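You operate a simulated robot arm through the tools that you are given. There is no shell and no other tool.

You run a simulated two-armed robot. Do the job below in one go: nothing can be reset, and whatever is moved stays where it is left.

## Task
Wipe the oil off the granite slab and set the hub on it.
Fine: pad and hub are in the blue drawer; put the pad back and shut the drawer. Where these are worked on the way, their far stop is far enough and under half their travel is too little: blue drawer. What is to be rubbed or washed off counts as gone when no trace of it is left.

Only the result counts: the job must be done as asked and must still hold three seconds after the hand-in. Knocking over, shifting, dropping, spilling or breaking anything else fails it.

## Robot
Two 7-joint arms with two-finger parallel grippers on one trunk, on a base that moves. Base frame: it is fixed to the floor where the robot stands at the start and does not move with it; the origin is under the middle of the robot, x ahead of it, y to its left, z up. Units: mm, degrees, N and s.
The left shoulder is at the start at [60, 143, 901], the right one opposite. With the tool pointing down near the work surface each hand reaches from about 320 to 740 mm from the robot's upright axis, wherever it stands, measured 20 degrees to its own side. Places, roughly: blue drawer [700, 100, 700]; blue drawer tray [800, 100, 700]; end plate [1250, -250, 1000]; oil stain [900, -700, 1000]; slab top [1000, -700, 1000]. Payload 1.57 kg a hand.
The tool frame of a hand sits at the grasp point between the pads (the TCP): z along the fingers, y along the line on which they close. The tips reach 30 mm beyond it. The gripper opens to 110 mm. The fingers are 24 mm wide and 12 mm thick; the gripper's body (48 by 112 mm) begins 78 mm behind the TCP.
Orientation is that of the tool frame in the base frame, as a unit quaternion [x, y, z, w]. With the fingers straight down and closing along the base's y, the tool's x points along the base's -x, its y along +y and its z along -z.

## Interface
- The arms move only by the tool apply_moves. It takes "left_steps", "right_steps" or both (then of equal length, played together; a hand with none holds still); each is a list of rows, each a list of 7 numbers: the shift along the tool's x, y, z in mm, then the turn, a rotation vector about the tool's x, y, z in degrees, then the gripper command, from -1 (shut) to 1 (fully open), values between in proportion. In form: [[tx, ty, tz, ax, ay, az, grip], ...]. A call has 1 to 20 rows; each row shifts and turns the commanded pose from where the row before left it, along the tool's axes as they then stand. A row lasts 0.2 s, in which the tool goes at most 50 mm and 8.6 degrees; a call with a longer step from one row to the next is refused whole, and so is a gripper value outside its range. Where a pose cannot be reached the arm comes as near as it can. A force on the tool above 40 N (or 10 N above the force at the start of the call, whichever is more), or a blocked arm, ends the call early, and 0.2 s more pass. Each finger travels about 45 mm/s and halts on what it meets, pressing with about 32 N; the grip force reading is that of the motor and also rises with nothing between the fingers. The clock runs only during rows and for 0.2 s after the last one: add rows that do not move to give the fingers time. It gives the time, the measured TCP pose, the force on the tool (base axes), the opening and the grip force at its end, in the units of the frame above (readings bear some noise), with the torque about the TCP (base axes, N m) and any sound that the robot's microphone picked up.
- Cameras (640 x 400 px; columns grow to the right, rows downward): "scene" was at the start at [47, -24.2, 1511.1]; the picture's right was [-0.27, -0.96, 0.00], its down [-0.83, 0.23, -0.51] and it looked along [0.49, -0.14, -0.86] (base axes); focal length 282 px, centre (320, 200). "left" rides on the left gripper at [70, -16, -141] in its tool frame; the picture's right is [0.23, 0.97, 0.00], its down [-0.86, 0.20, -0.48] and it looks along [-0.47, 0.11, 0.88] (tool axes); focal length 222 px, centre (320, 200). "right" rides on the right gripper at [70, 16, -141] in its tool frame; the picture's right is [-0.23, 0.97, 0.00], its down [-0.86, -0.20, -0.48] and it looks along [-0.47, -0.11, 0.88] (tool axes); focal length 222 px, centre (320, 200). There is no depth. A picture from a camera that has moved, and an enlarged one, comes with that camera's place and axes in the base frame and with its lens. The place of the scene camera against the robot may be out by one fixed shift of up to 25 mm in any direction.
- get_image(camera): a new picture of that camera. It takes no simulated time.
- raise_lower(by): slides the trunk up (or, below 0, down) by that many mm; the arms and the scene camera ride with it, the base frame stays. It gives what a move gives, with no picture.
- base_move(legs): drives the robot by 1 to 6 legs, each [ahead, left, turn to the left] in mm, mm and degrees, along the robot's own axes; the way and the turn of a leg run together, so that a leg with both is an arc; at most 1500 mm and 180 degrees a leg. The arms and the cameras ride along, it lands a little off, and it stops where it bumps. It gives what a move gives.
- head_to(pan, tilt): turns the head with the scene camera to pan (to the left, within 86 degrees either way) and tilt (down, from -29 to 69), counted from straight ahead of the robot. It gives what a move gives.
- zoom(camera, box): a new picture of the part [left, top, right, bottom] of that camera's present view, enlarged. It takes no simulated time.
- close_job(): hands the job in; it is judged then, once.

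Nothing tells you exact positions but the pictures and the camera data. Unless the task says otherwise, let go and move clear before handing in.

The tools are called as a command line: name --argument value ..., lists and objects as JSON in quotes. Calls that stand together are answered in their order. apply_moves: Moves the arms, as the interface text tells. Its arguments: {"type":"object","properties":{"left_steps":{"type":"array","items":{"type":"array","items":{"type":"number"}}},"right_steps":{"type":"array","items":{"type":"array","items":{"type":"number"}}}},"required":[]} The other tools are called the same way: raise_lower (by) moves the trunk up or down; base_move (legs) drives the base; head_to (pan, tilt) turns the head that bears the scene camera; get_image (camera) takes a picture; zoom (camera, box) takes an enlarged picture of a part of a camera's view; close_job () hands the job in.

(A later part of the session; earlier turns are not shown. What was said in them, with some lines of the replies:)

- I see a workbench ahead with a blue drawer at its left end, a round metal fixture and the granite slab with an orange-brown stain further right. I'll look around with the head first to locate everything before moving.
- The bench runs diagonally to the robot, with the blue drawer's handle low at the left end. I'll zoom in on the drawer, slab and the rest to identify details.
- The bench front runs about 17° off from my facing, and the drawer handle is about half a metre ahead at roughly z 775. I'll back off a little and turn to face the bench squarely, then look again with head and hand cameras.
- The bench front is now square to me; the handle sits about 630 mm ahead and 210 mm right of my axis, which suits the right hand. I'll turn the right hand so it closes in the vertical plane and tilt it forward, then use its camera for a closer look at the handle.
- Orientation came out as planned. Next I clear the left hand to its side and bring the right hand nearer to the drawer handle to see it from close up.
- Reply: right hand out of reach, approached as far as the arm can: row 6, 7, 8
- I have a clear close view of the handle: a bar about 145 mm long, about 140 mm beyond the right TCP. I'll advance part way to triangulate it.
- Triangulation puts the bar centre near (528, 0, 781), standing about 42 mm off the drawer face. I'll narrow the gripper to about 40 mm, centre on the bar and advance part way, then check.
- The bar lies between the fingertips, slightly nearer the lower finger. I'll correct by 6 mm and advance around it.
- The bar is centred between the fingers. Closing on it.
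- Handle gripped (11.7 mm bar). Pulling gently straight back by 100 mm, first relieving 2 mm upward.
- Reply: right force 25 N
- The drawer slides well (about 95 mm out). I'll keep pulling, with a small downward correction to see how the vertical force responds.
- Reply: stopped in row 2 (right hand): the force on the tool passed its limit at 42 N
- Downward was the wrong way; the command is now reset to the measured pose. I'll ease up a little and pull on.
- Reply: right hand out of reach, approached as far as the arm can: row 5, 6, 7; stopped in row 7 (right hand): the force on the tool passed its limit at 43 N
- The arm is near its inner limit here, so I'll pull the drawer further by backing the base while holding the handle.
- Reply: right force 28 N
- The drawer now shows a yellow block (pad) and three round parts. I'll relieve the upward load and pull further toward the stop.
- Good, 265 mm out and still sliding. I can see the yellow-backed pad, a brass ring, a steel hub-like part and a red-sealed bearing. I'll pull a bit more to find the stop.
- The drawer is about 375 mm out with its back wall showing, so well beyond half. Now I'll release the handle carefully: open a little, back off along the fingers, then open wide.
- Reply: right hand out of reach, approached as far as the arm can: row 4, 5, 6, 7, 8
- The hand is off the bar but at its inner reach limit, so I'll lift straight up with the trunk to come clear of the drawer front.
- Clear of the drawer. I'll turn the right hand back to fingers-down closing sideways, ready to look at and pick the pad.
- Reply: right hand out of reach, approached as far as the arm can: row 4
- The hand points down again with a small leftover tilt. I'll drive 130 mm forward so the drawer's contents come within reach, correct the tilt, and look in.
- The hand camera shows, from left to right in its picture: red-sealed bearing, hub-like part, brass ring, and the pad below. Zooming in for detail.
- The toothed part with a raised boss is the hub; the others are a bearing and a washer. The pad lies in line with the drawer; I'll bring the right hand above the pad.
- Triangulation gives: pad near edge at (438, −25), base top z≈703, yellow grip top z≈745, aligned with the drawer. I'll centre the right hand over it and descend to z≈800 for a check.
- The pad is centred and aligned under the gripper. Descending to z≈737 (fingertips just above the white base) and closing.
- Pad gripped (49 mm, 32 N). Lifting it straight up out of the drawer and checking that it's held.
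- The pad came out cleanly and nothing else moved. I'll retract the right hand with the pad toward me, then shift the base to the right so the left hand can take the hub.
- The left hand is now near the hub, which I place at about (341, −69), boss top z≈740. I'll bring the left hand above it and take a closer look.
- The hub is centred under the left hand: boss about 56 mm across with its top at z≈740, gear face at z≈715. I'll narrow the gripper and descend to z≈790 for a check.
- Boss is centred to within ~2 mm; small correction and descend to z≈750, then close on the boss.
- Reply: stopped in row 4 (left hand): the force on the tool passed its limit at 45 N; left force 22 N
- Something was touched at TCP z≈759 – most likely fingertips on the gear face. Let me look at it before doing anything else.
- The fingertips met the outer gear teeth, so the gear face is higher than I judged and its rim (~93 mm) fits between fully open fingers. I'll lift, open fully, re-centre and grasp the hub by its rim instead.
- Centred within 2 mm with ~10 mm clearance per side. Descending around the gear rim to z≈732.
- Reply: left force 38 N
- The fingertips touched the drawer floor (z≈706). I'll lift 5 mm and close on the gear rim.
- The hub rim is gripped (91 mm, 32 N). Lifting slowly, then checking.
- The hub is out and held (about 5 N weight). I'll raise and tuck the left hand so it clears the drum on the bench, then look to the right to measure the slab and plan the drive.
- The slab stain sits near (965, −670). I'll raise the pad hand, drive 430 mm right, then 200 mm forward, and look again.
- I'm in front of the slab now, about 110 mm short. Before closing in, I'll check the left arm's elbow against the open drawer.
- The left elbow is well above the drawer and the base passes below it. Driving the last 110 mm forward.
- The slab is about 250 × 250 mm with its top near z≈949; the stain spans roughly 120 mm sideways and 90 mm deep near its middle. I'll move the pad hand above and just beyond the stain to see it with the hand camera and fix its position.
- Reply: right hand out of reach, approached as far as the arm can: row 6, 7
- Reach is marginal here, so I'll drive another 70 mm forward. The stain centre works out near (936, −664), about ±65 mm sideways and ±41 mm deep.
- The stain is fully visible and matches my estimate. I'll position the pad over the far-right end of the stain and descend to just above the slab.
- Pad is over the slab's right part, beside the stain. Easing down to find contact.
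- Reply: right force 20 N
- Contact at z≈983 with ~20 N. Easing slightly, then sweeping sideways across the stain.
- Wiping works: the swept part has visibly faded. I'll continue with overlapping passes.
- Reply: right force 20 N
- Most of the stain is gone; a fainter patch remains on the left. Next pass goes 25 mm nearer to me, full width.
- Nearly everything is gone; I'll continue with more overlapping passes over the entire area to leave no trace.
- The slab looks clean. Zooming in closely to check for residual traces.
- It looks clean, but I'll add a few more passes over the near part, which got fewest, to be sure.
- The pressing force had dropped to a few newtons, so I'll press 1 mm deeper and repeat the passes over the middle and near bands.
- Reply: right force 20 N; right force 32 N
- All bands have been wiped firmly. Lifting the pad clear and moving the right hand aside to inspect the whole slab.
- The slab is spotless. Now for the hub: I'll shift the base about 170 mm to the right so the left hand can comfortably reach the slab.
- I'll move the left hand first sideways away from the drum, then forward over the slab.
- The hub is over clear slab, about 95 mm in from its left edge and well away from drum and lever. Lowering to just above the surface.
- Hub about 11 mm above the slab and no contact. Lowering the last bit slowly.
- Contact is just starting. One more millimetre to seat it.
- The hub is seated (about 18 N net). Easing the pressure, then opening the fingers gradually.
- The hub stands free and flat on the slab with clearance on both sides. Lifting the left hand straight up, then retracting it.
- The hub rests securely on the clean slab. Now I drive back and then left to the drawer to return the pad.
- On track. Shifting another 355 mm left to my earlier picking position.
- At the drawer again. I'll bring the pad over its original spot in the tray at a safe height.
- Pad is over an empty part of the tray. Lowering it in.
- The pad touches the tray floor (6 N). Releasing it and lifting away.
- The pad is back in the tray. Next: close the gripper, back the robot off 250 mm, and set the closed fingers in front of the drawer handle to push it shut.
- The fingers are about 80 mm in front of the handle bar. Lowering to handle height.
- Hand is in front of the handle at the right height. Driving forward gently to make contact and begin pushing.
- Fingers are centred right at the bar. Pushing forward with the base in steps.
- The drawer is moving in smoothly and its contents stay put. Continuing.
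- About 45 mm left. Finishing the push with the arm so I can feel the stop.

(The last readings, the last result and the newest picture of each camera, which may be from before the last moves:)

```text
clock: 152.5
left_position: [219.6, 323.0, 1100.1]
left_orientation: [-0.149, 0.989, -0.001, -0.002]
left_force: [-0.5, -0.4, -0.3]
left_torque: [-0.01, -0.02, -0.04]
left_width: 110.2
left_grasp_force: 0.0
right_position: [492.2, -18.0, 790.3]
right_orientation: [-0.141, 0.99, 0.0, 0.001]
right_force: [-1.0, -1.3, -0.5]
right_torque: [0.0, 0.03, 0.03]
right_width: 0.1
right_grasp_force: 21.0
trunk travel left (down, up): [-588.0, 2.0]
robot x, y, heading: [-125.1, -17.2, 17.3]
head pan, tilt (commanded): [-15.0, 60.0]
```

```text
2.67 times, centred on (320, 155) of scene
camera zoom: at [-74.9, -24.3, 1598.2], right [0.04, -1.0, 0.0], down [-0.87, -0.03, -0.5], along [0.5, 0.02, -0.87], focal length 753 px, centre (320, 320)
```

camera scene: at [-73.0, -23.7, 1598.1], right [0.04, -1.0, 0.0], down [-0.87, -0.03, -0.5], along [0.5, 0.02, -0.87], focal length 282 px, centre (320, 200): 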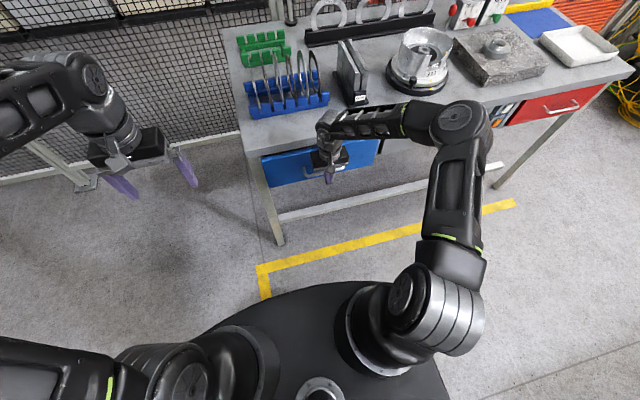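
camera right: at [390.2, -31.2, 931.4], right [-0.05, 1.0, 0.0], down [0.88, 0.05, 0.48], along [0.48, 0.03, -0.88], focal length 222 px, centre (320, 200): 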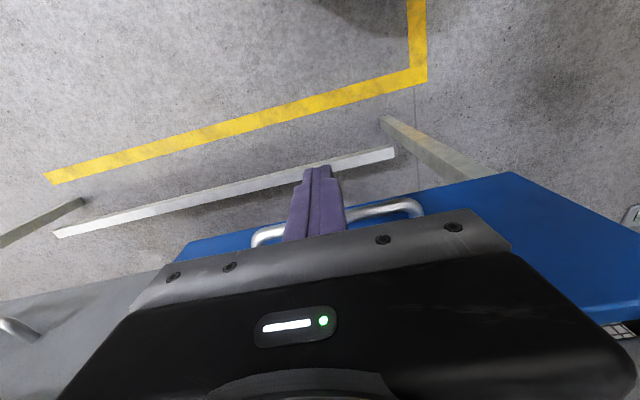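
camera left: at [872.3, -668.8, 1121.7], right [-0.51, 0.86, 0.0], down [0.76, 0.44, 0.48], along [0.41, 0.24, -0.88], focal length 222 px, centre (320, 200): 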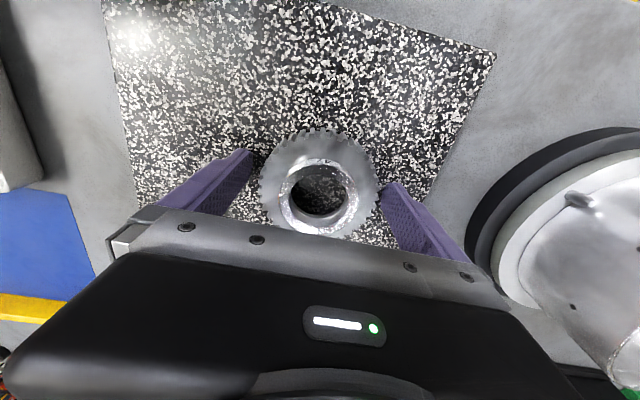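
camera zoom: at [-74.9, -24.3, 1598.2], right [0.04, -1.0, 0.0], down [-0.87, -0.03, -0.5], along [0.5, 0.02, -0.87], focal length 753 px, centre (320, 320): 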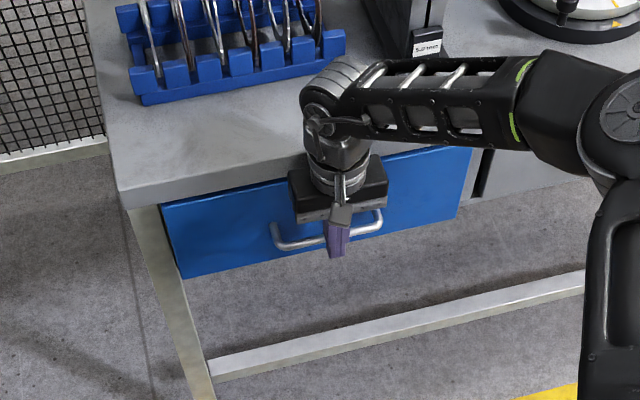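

Almost shut. Continuing in small steps until the stop is felt.

apply_moves --right_steps '[[-4, 0, 0, 0, 0, 0, -1], [-4, 0, 0, 0, 0, 0, -1], [-3, 0, 0, 0, 0, 0, -1], [-3, 0, 0, 0, 0, 0, -1], [0, 0, 0, 0, 0, 0, -1]]'

zoom --camera "scene" --box '[220, 80, 420, 230]'

get_image --camera "right"

```text
clock: 153.7
left_position: [220.5, 322.2, 1101.5]
left_orientation: [-0.149, 0.989, -0.001, -0.002]
left_force: [-0.6, -0.2, -0.1]
left_torque: [-0.01, -0.01, 0.01]
left_width: 110.0
left_grasp_force: 0.1
right_position: [506.0, -13.3, 791.2]
right_orientation: [-0.141, 0.99, 0.0, 0.002]
right_force: [-1.8, -2.4, -0.1]
right_torque: [0.15, -0.18, -0.01]
right_width: 0.0
right_grasp_force: 20.7
trunk travel left (down, up): [-588.0, 2.0]
robot x, y, heading: [-128.7, -11.8, 17.0]
head pan, tilt (commanded): [-15.0, 60.0]
```

```text
2.67 times, centred on (320, 155) of scene
camera zoom: at [-75.1, -24.5, 1598.2], right [0.04, -1.0, 0.0], down [-0.87, -0.03, -0.5], along [0.5, 0.02, -0.87], focal length 753 px, centre (320, 320)
```

zoom: 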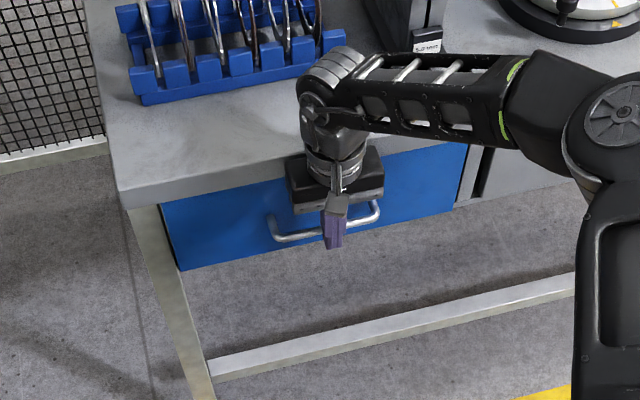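

```text
taken
camera right: at [434.4, -18.1, 932.5], right [-0.05, 1.0, 0.0], down [0.88, 0.05, 0.48], along [0.48, 0.03, -0.88], focal length 222 px, centre (320, 200)
```

right: 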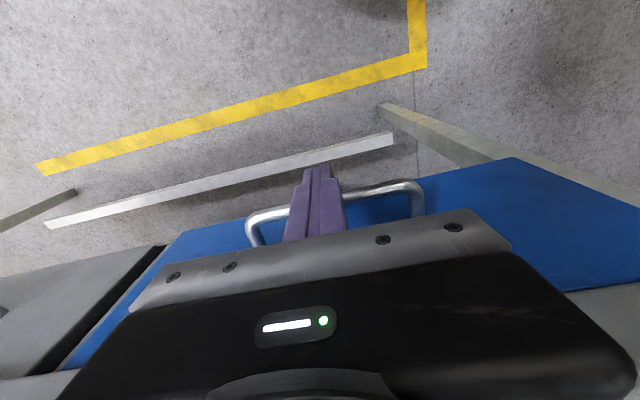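

apply_moves --right_steps '[[-2, 0, 0, 0, 0, 0, -1], [-2, 0, 0, 0, 0, 0, -1], [0, 0, 0, 0, 0, 0, -1]]'

```text
clock: 154.5
left_position: [217.9, 321.8, 1100.9]
left_orientation: [-0.148, 0.989, -0.001, 0.0]
left_force: [-0.3, -0.6, 0.1]
left_torque: [0.03, -0.02, 0.01]
left_width: 109.9
left_grasp_force: 0.0
right_position: [506.3, -14.0, 792.5]
right_orientation: [-0.141, 0.99, 0.0, 0.0]
right_force: [-27.6, -9.7, -3.1]
right_torque: [0.79, -2.37, 0.38]
right_width: 0.0
right_grasp_force: 21.7
trunk travel left (down, up): [-588.0, 2.0]
robot x, y, heading: [-123.6, -9.8, 17.0]
head pan, tilt (commanded): [-15.0, 60.0]
```

The torque tells me that contact was high up – the gripper body against the bench edge rather than the bar. I'll back off and check how far the drawer is really shut.

apply_moves --right_steps '[[10, 0, 0, 0, 0, 0, -1], [30, 0, 0, 0, 0, 0, -1], [40, 0, 0, 0, 0, 0, -1], [40, 0, 0, 0, 0, 0, -1], [0, -45, 0, 0, 0, 0, -1], [0, -45, 0, 0, 0, 0, -1], [0, -45, 0, 0, 0, 0, -1], [0, -45, 0, 0, 0, 0, -1], [0, 0, 0, 0, 0, 0, -1]]'

head_to --pan -10 --tilt 55

get_image --camera "scene"

zoom --camera "scene" --box '[230, 100, 410, 212]'

get_image --camera "right"

```text
clock: 156.5
left_position: [221.8, 322.4, 1101.0]
left_orientation: [-0.149, 0.989, -0.001, -0.002]
left_force: [0.2, -1.0, -0.7]
left_torque: [0.01, 0.0, -0.01]
left_width: 110.2
left_grasp_force: 0.0
right_position: [443.9, -220.2, 791.0]
right_orientation: [-0.142, 0.99, 0.0, 0.002]
right_force: [0.4, -0.1, 0.7]
right_torque: [0.0, -0.02, -0.02]
right_width: 0.0
right_grasp_force: 21.2
trunk travel left (down, up): [-588.0, 2.0]
robot x, y, heading: [-123.6, -11.7, 16.9]
head pan, tilt (commanded): [-15.0, 60.0]
```

```text
clock: 157.2
left_position: [220.7, 322.7, 1101.0]
left_orientation: [-0.149, 0.989, -0.002, -0.001]
left_force: [-0.4, -0.8, -0.2]
left_torque: [-0.02, -0.02, -0.04]
left_width: 110.2
left_grasp_force: 0.0
right_position: [444.5, -218.0, 791.4]
right_orientation: [-0.141, 0.99, 0.0, 0.002]
right_force: [1.0, -0.6, 0.2]
right_torque: [-0.01, 0.01, -0.01]
right_width: 0.0
right_grasp_force: 21.6
trunk travel left (down, up): [-588.0, 2.0]
robot x, y, heading: [-126.4, -13.3, 17.0]
head pan, tilt (commanded): [-10.0, 55.0]
```

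```text
taken
camera scene: at [-69.9, -17.9, 1604.2], right [0.12, -0.99, 0.0], down [-0.81, -0.1, -0.57], along [0.57, 0.07, -0.82], focal length 282 px, centre (320, 200)
```

scene: 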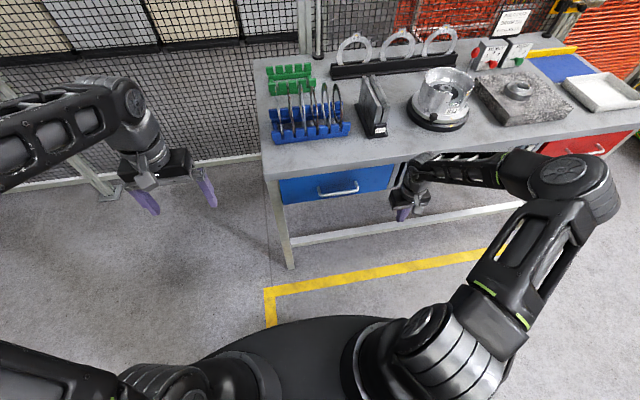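

```text
3.56 times, centred on (320, 156) of scene
camera zoom: at [-69.9, -17.9, 1604.2], right [0.12, -0.99, 0.0], down [-0.81, -0.1, -0.57], along [0.57, 0.07, -0.82], focal length 1004 px, centre (320, 356)
```

zoom: 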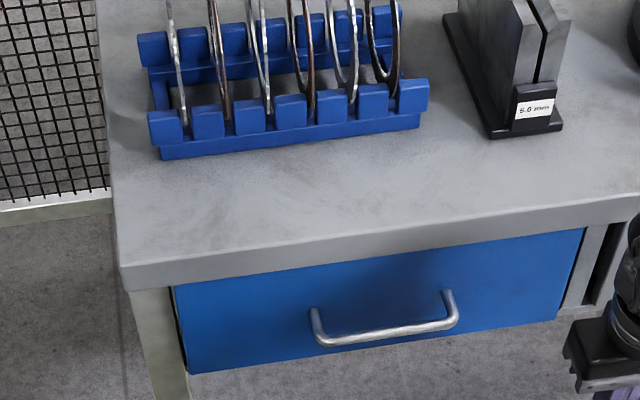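

```text
taken
camera right: at [372.9, -224.0, 932.6], right [-0.05, 1.0, 0.0], down [0.88, 0.05, 0.48], along [0.48, 0.03, -0.88], focal length 222 px, centre (320, 200)
```

right: 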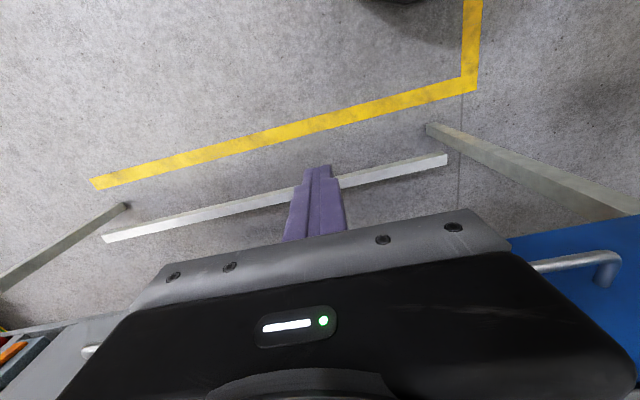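

The bar still seems several millimetres nearer than at the start, so the drawer may not be fully shut. I'll tilt the hand 45° forward so that only the fingertips lead, and push on the panel beside the handle.

apply_moves --right_steps '[[0, 38, 0, 0, 0, 0, -1], [0, 38, 0, 0, 0, 0, -1], [0, 0, 0, 0, -7.5, 0, -1], [0, 0, 0, 0, -7.5, 0, -1], [0, 0, 0, 0, -7.5, 0, -1], [0, 0, 0, 0, -7.5, 0, -1], [0, 0, 0, 0, -7.5, 0, -1], [0, 0, 0, 0, -7.5, 0, -1], [0, 0, 0, 0, 0, 0, -1]]'

get_image --camera "right"

zoom --camera "scene" --box '[250, 110, 450, 235]'

```text
clock: 159.2
left_position: [220.7, 323.0, 1099.4]
left_orientation: [-0.149, 0.989, -0.001, -0.001]
left_force: [0.2, -0.4, -0.2]
left_torque: [-0.02, 0.01, 0.02]
left_width: 110.1
left_grasp_force: 0.1
right_position: [423.7, -145.2, 790.4]
right_orientation: [-0.13, 0.914, 0.055, 0.381]
right_force: [0.3, -0.9, -0.2]
right_torque: [-0.02, -0.04, 0.02]
right_width: 0.0
right_grasp_force: 21.0
trunk travel left (down, up): [-588.0, 2.0]
robot x, y, heading: [-125.5, -11.7, 17.0]
head pan, tilt (commanded): [-10.0, 55.0]
```

```text
taken
camera right: at [276.0, -172.5, 841.3], right [-0.12, 0.98, 0.16], down [0.31, -0.12, 0.94], along [0.94, 0.16, -0.29], focal length 222 px, centre (320, 200)
```

right: 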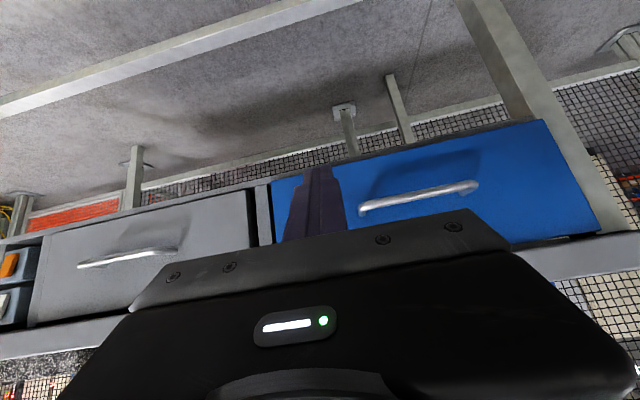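

```text
3.20 times, centred on (350, 172) of scene
camera zoom: at [-69.9, -17.6, 1604.2], right [0.12, -0.99, 0.0], down [-0.81, -0.1, -0.57], along [0.57, 0.07, -0.82], focal length 903 px, centre (224, 288)
```

zoom: 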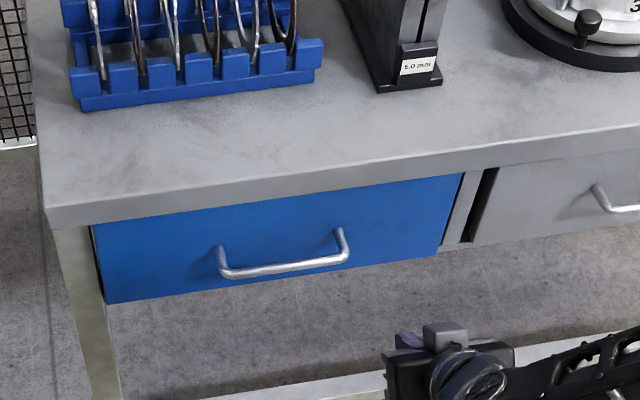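

zoom --camera "right" --box '[180, 100, 600, 260]'

zoom --camera "scene" --box '[340, 140, 460, 215]'

```text
1.52 times, centred on (390, 180) of right
camera zoom: at [276.0, -172.5, 841.3], right [-0.12, 0.98, 0.16], down [0.31, -0.12, 0.94], along [0.94, 0.16, -0.29], focal length 338 px, centre (213, 230)
```

zoom: 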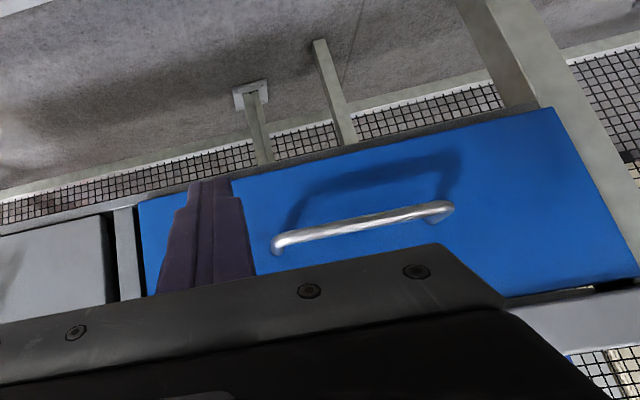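

```text
5.33 times, centred on (400, 178) of scene
camera zoom: at [-69.9, -17.6, 1604.2], right [0.12, -0.99, 0.0], down [-0.81, -0.1, -0.57], along [0.57, 0.07, -0.82], focal length 1505 px, centre (-107, 320)
```

zoom: 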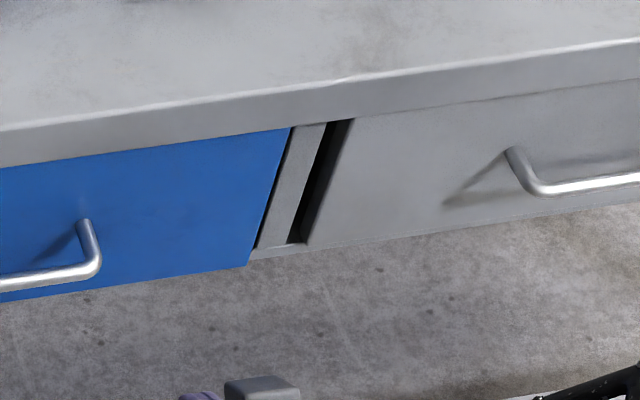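

The view suggests the blue panel stands a few millimetres proud. I'll now push on the panel with the tilted fingertips, approaching first.

apply_moves --right_steps '[[-21.2, 0, 21.2, 0, 0, 0, -1], [-21.2, 0, 21.2, 0, 0, 0, -1], [-21.2, 0, 21.2, 0, 0, 0, -1], [-14, 0, 14, 0, 0, 0, -1], [-10, 0, 10, 0, 0, 0, -1], [0, 0, 0, 0, 0, 0, -1]]'

get_image --camera "right"

zoom --camera "scene" --box '[250, 110, 450, 235]'

```text
clock: 160.6
left_position: [220.1, 321.7, 1100.9]
left_orientation: [-0.149, 0.989, -0.001, -0.001]
left_force: [0.2, -0.3, -0.4]
left_torque: [0.0, 0.01, -0.02]
left_width: 110.1
left_grasp_force: 0.1
right_position: [542.0, -109.3, 790.0]
right_orientation: [-0.13, 0.914, 0.054, 0.38]
right_force: [0.0, -0.8, 0.6]
right_torque: [0.0, 0.03, 0.0]
right_width: 0.0
right_grasp_force: 20.9
trunk travel left (down, up): [-588.0, 2.0]
robot x, y, heading: [-127.3, -8.0, 17.0]
head pan, tilt (commanded): [-10.0, 55.0]
```

```text
taken
camera right: at [394.4, -138.0, 841.1], right [-0.12, 0.98, 0.16], down [0.31, -0.12, 0.94], along [0.94, 0.16, -0.29], focal length 222 px, centre (320, 200)
```

right: 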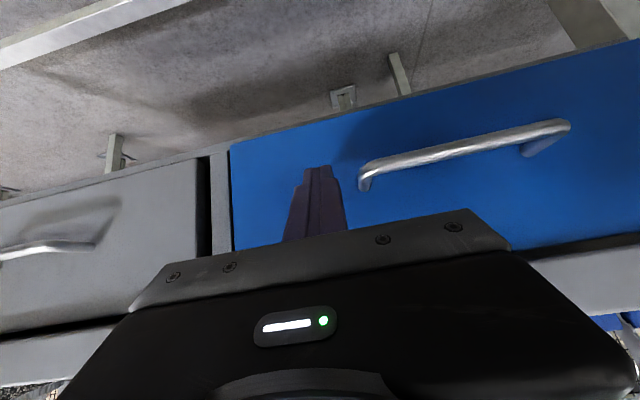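

```text
3.20 times, centred on (350, 172) of scene
camera zoom: at [-70.0, -18.0, 1604.2], right [0.12, -0.99, 0.0], down [-0.81, -0.1, -0.57], along [0.57, 0.07, -0.82], focal length 903 px, centre (224, 288)
```

zoom: 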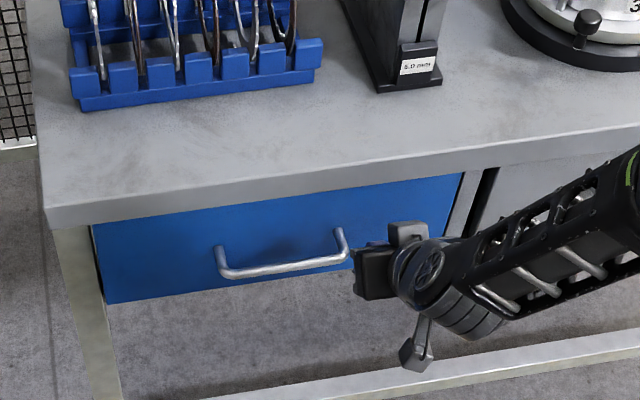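

apply_moves --right_steps '[[-5, 0, 5, 0, 0, 0, -1], [-5, 0, 5, 0, 0, 0, -1], [-4, 0, 4, 0, 0, 0, -1], [-3, 0, 3, 0, 0, 0, -1], [-2, 0, 2, 0, 0, 0, -1], [0, 0, 0, 0, 0, 0, -1]]'

get_image --camera "right"

```text
clock: 162.0
left_position: [220.6, 322.3, 1100.6]
left_orientation: [-0.148, 0.989, 0.0, -0.002]
left_force: [0.3, -0.5, -0.1]
left_torque: [0.01, -0.03, -0.01]
left_width: 110.0
left_grasp_force: 0.1
right_position: [568.8, -105.1, 791.3]
right_orientation: [-0.131, 0.914, 0.055, 0.381]
right_force: [-1.0, -0.9, -0.2]
right_torque: [0.0, 0.0, 0.01]
right_width: 0.0
right_grasp_force: 21.7
trunk travel left (down, up): [-588.0, 2.0]
robot x, y, heading: [-122.7, -11.3, 17.2]
head pan, tilt (commanded): [-10.0, 55.0]
```

```text
taken
camera right: at [420.6, -131.3, 841.3], right [-0.12, 0.98, 0.16], down [0.31, -0.12, 0.94], along [0.94, 0.16, -0.29], focal length 222 px, centre (320, 200)
```

right: 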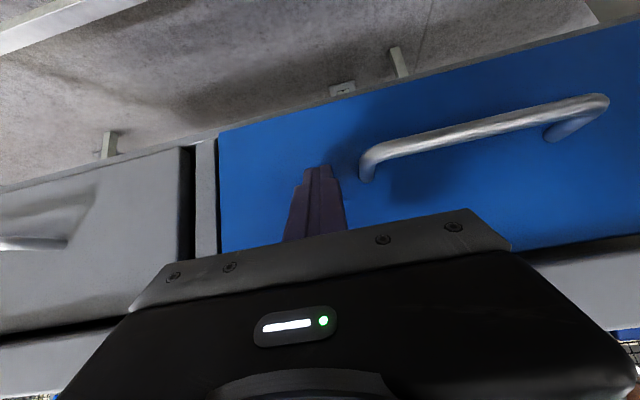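

apply_moves --right_steps '[[-2, 0, 2, 0, 0, 0, -1], [-2, 0, 2, 0, 0, 0, -1], [-2, 0, 2, 0, 0, 0, -1], [0, 0, 0, 0, 0, 0, -1]]'

```text
clock: 163.0
left_position: [218.6, 322.0, 1101.6]
left_orientation: [-0.149, 0.989, -0.001, 0.0]
left_force: [0.2, -0.1, -0.4]
left_torque: [0.0, -0.02, 0.04]
left_width: 109.8
left_grasp_force: 0.0
right_position: [573.5, -102.2, 791.1]
right_orientation: [-0.129, 0.915, 0.054, 0.38]
right_force: [-22.4, -6.8, 6.4]
right_torque: [-0.06, 0.12, 0.08]
right_width: 0.0
right_grasp_force: 21.1
trunk travel left (down, up): [-588.0, 2.0]
robot x, y, heading: [-125.9, -15.7, 17.0]
head pan, tilt (commanded): [-10.0, 55.0]
```

Contact is now at the fingertips on the panel with ~24 N and no further motion: the drawer is at its closed stop. Backing away and checking the result.

apply_moves --right_steps '[[5, 0, -5, 0, 0, 0, -1], [20, 0, -20, 0, 0, 0, -1], [25, 0, -25, 0, 0, 0, -1], [25, 0, -25, 0, 0, 0, -1], [25, 0, -25, 0, 0, 0, -1], [0, 0, 0, 0, 0, 0, -1]]'

get_image --camera "right"

zoom --camera "scene" --box '[340, 140, 460, 215]'

zoom --camera "scene" --box '[230, 100, 410, 212]'

```text
clock: 164.4
left_position: [220.5, 321.8, 1100.4]
left_orientation: [-0.149, 0.989, -0.001, -0.002]
left_force: [-0.2, -0.2, 0.9]
left_torque: [-0.01, 0.03, -0.01]
left_width: 110.1
left_grasp_force: 0.1
right_position: [442.1, -138.8, 790.7]
right_orientation: [-0.13, 0.914, 0.054, 0.381]
right_force: [0.4, -0.8, -0.2]
right_torque: [0.01, -0.01, 0.0]
right_width: 0.1
right_grasp_force: 21.2
trunk travel left (down, up): [-588.0, 2.0]
robot x, y, heading: [-126.9, -11.3, 16.9]
head pan, tilt (commanded): [-10.0, 55.0]
```

```text
taken
camera right: at [293.6, -166.7, 841.3], right [-0.12, 0.98, 0.16], down [0.31, -0.12, 0.94], along [0.94, 0.16, -0.29], focal length 222 px, centre (320, 200)
```

right: 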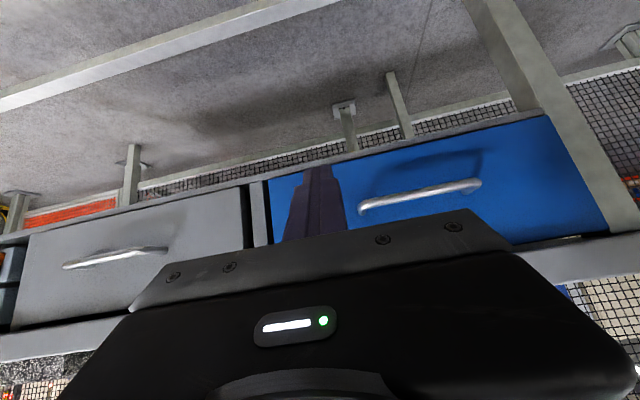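

```text
5.33 times, centred on (400, 178) of scene
camera zoom: at [-69.7, -17.6, 1604.2], right [0.12, -0.99, 0.0], down [-0.81, -0.1, -0.57], along [0.57, 0.07, -0.82], focal length 1505 px, centre (-107, 320)
```

zoom: 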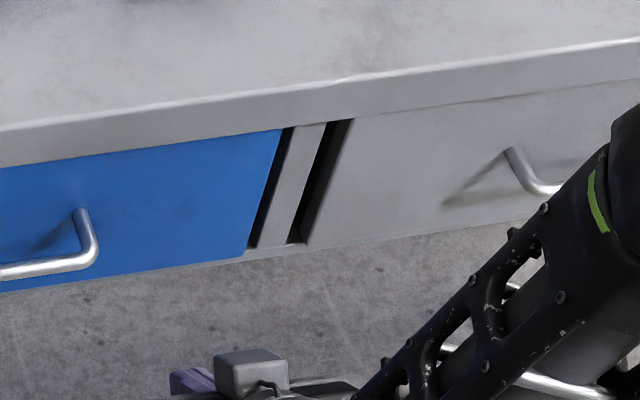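

```text
3.56 times, centred on (320, 156) of scene
camera zoom: at [-69.7, -17.6, 1604.2], right [0.12, -0.99, 0.0], down [-0.81, -0.1, -0.57], along [0.57, 0.07, -0.82], focal length 1004 px, centre (320, 356)
```

zoom: 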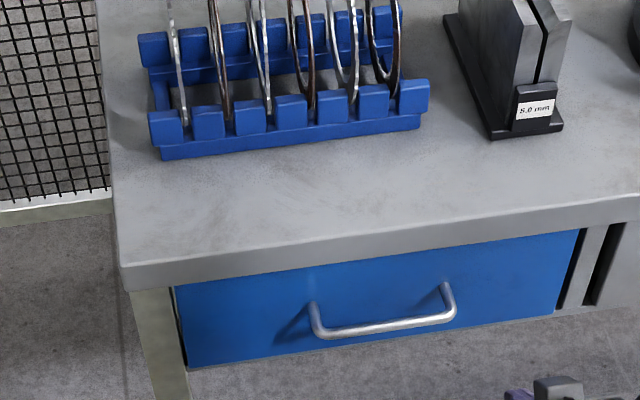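

The drawer is now fully closed: the blue front is flush, with equal gaps like the grey one. I'll move clear and do a final check of the slab and bench.

base_move --legs '[[-120, 0, 0]]'

head_to --pan -30 --tilt 38

get_image --camera "scene"

zoom --camera "scene" --box '[180, 60, 420, 210]'

```text
clock: 165.6
left_position: [104.9, 286.0, 1100.8]
left_orientation: [-0.148, 0.989, -0.001, -0.001]
left_force: [0.2, -0.5, 0.2]
left_torque: [0.01, -0.04, 0.02]
left_width: 109.9
left_grasp_force: 0.0
right_position: [326.0, -175.3, 791.9]
right_orientation: [-0.13, 0.914, 0.054, 0.381]
right_force: [-0.2, -0.4, 0.2]
right_torque: [-0.01, 0.0, 0.01]
right_width: 0.2
right_grasp_force: 21.3
trunk travel left (down, up): [-588.0, 2.0]
robot x, y, heading: [-241.0, -47.6, 17.2]
head pan, tilt (commanded): [-10.0, 55.0]
```

```text
clock: 166.5
left_position: [105.9, 287.1, 1101.6]
left_orientation: [-0.149, 0.989, -0.001, -0.002]
left_force: [-0.5, 0.1, -0.1]
left_torque: [-0.02, 0.0, -0.04]
left_width: 110.1
left_grasp_force: 0.0
right_position: [328.9, -175.4, 790.8]
right_orientation: [-0.13, 0.914, 0.055, 0.381]
right_force: [-0.5, 0.5, 0.0]
right_torque: [0.02, 0.0, -0.02]
right_width: 0.1
right_grasp_force: 21.2
trunk travel left (down, up): [-588.0, 2.0]
robot x, y, heading: [-239.0, -46.7, 17.0]
head pan, tilt (commanded): [-30.0, 38.0]
```

```text
taken
camera scene: at [-171.6, -81.1, 1627.8], right [-0.22, -0.98, 0.0], down [-0.6, 0.14, -0.79], along [0.77, -0.17, -0.62], focal length 282 px, centre (320, 200)
```

scene: 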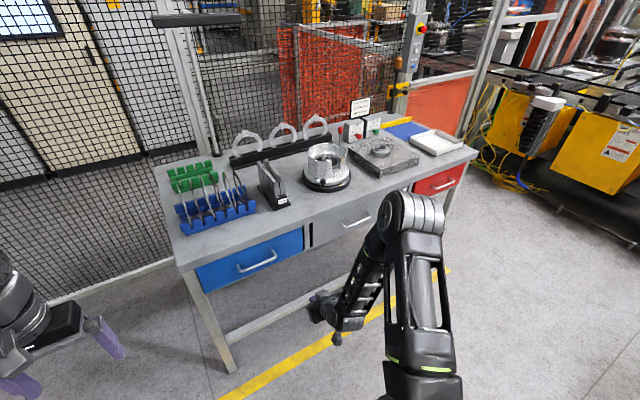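

```text
2.67 times, centred on (300, 135) of scene
camera zoom: at [-171.6, -81.1, 1627.8], right [-0.22, -0.98, 0.0], down [-0.6, 0.14, -0.79], along [0.77, -0.17, -0.62], focal length 753 px, centre (373, 373)
```

zoom: 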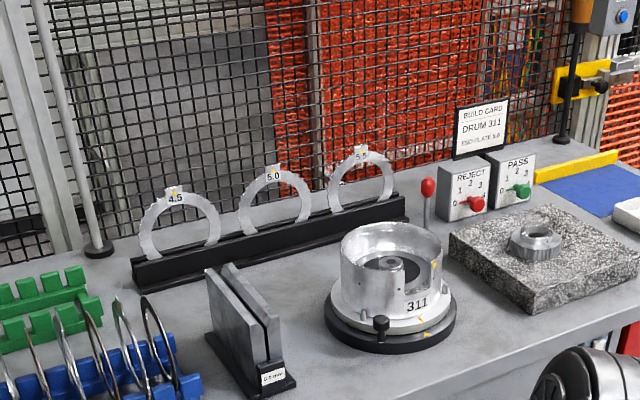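

All is in place: hub upright on the clean slab, pad in the shut blue drawer, and everything else on the bench undisturbed, with both hands empty and clear. Handing the job in.

close_job

```text
The job is handed in.
```

The oil is wiped off the granite slab and the hub is standing on it. The pad is back in the blue drawer and the drawer is shut.

- **Slab:** I went over the whole stain several times with overlapping passes. Close-up pictures after the last pass showed no trace of oil.
- **Hub:** I took the toothed part with the raised collar, the only hub-like piece in the drawer. It stands flat and upright about 95 mm in from the slab's left edge.
- **Drawer:** It was pulled out about 375 mm, well past half its travel. My first push left it a few millimetres open, because the gripper touched the bench edge. I pushed again on the panel itself until it met its stop, and the front is now flush.
- **Rest of the bench:** In the final view nothing else had been knocked over or moved. Both hands are empty and clear of the bench.
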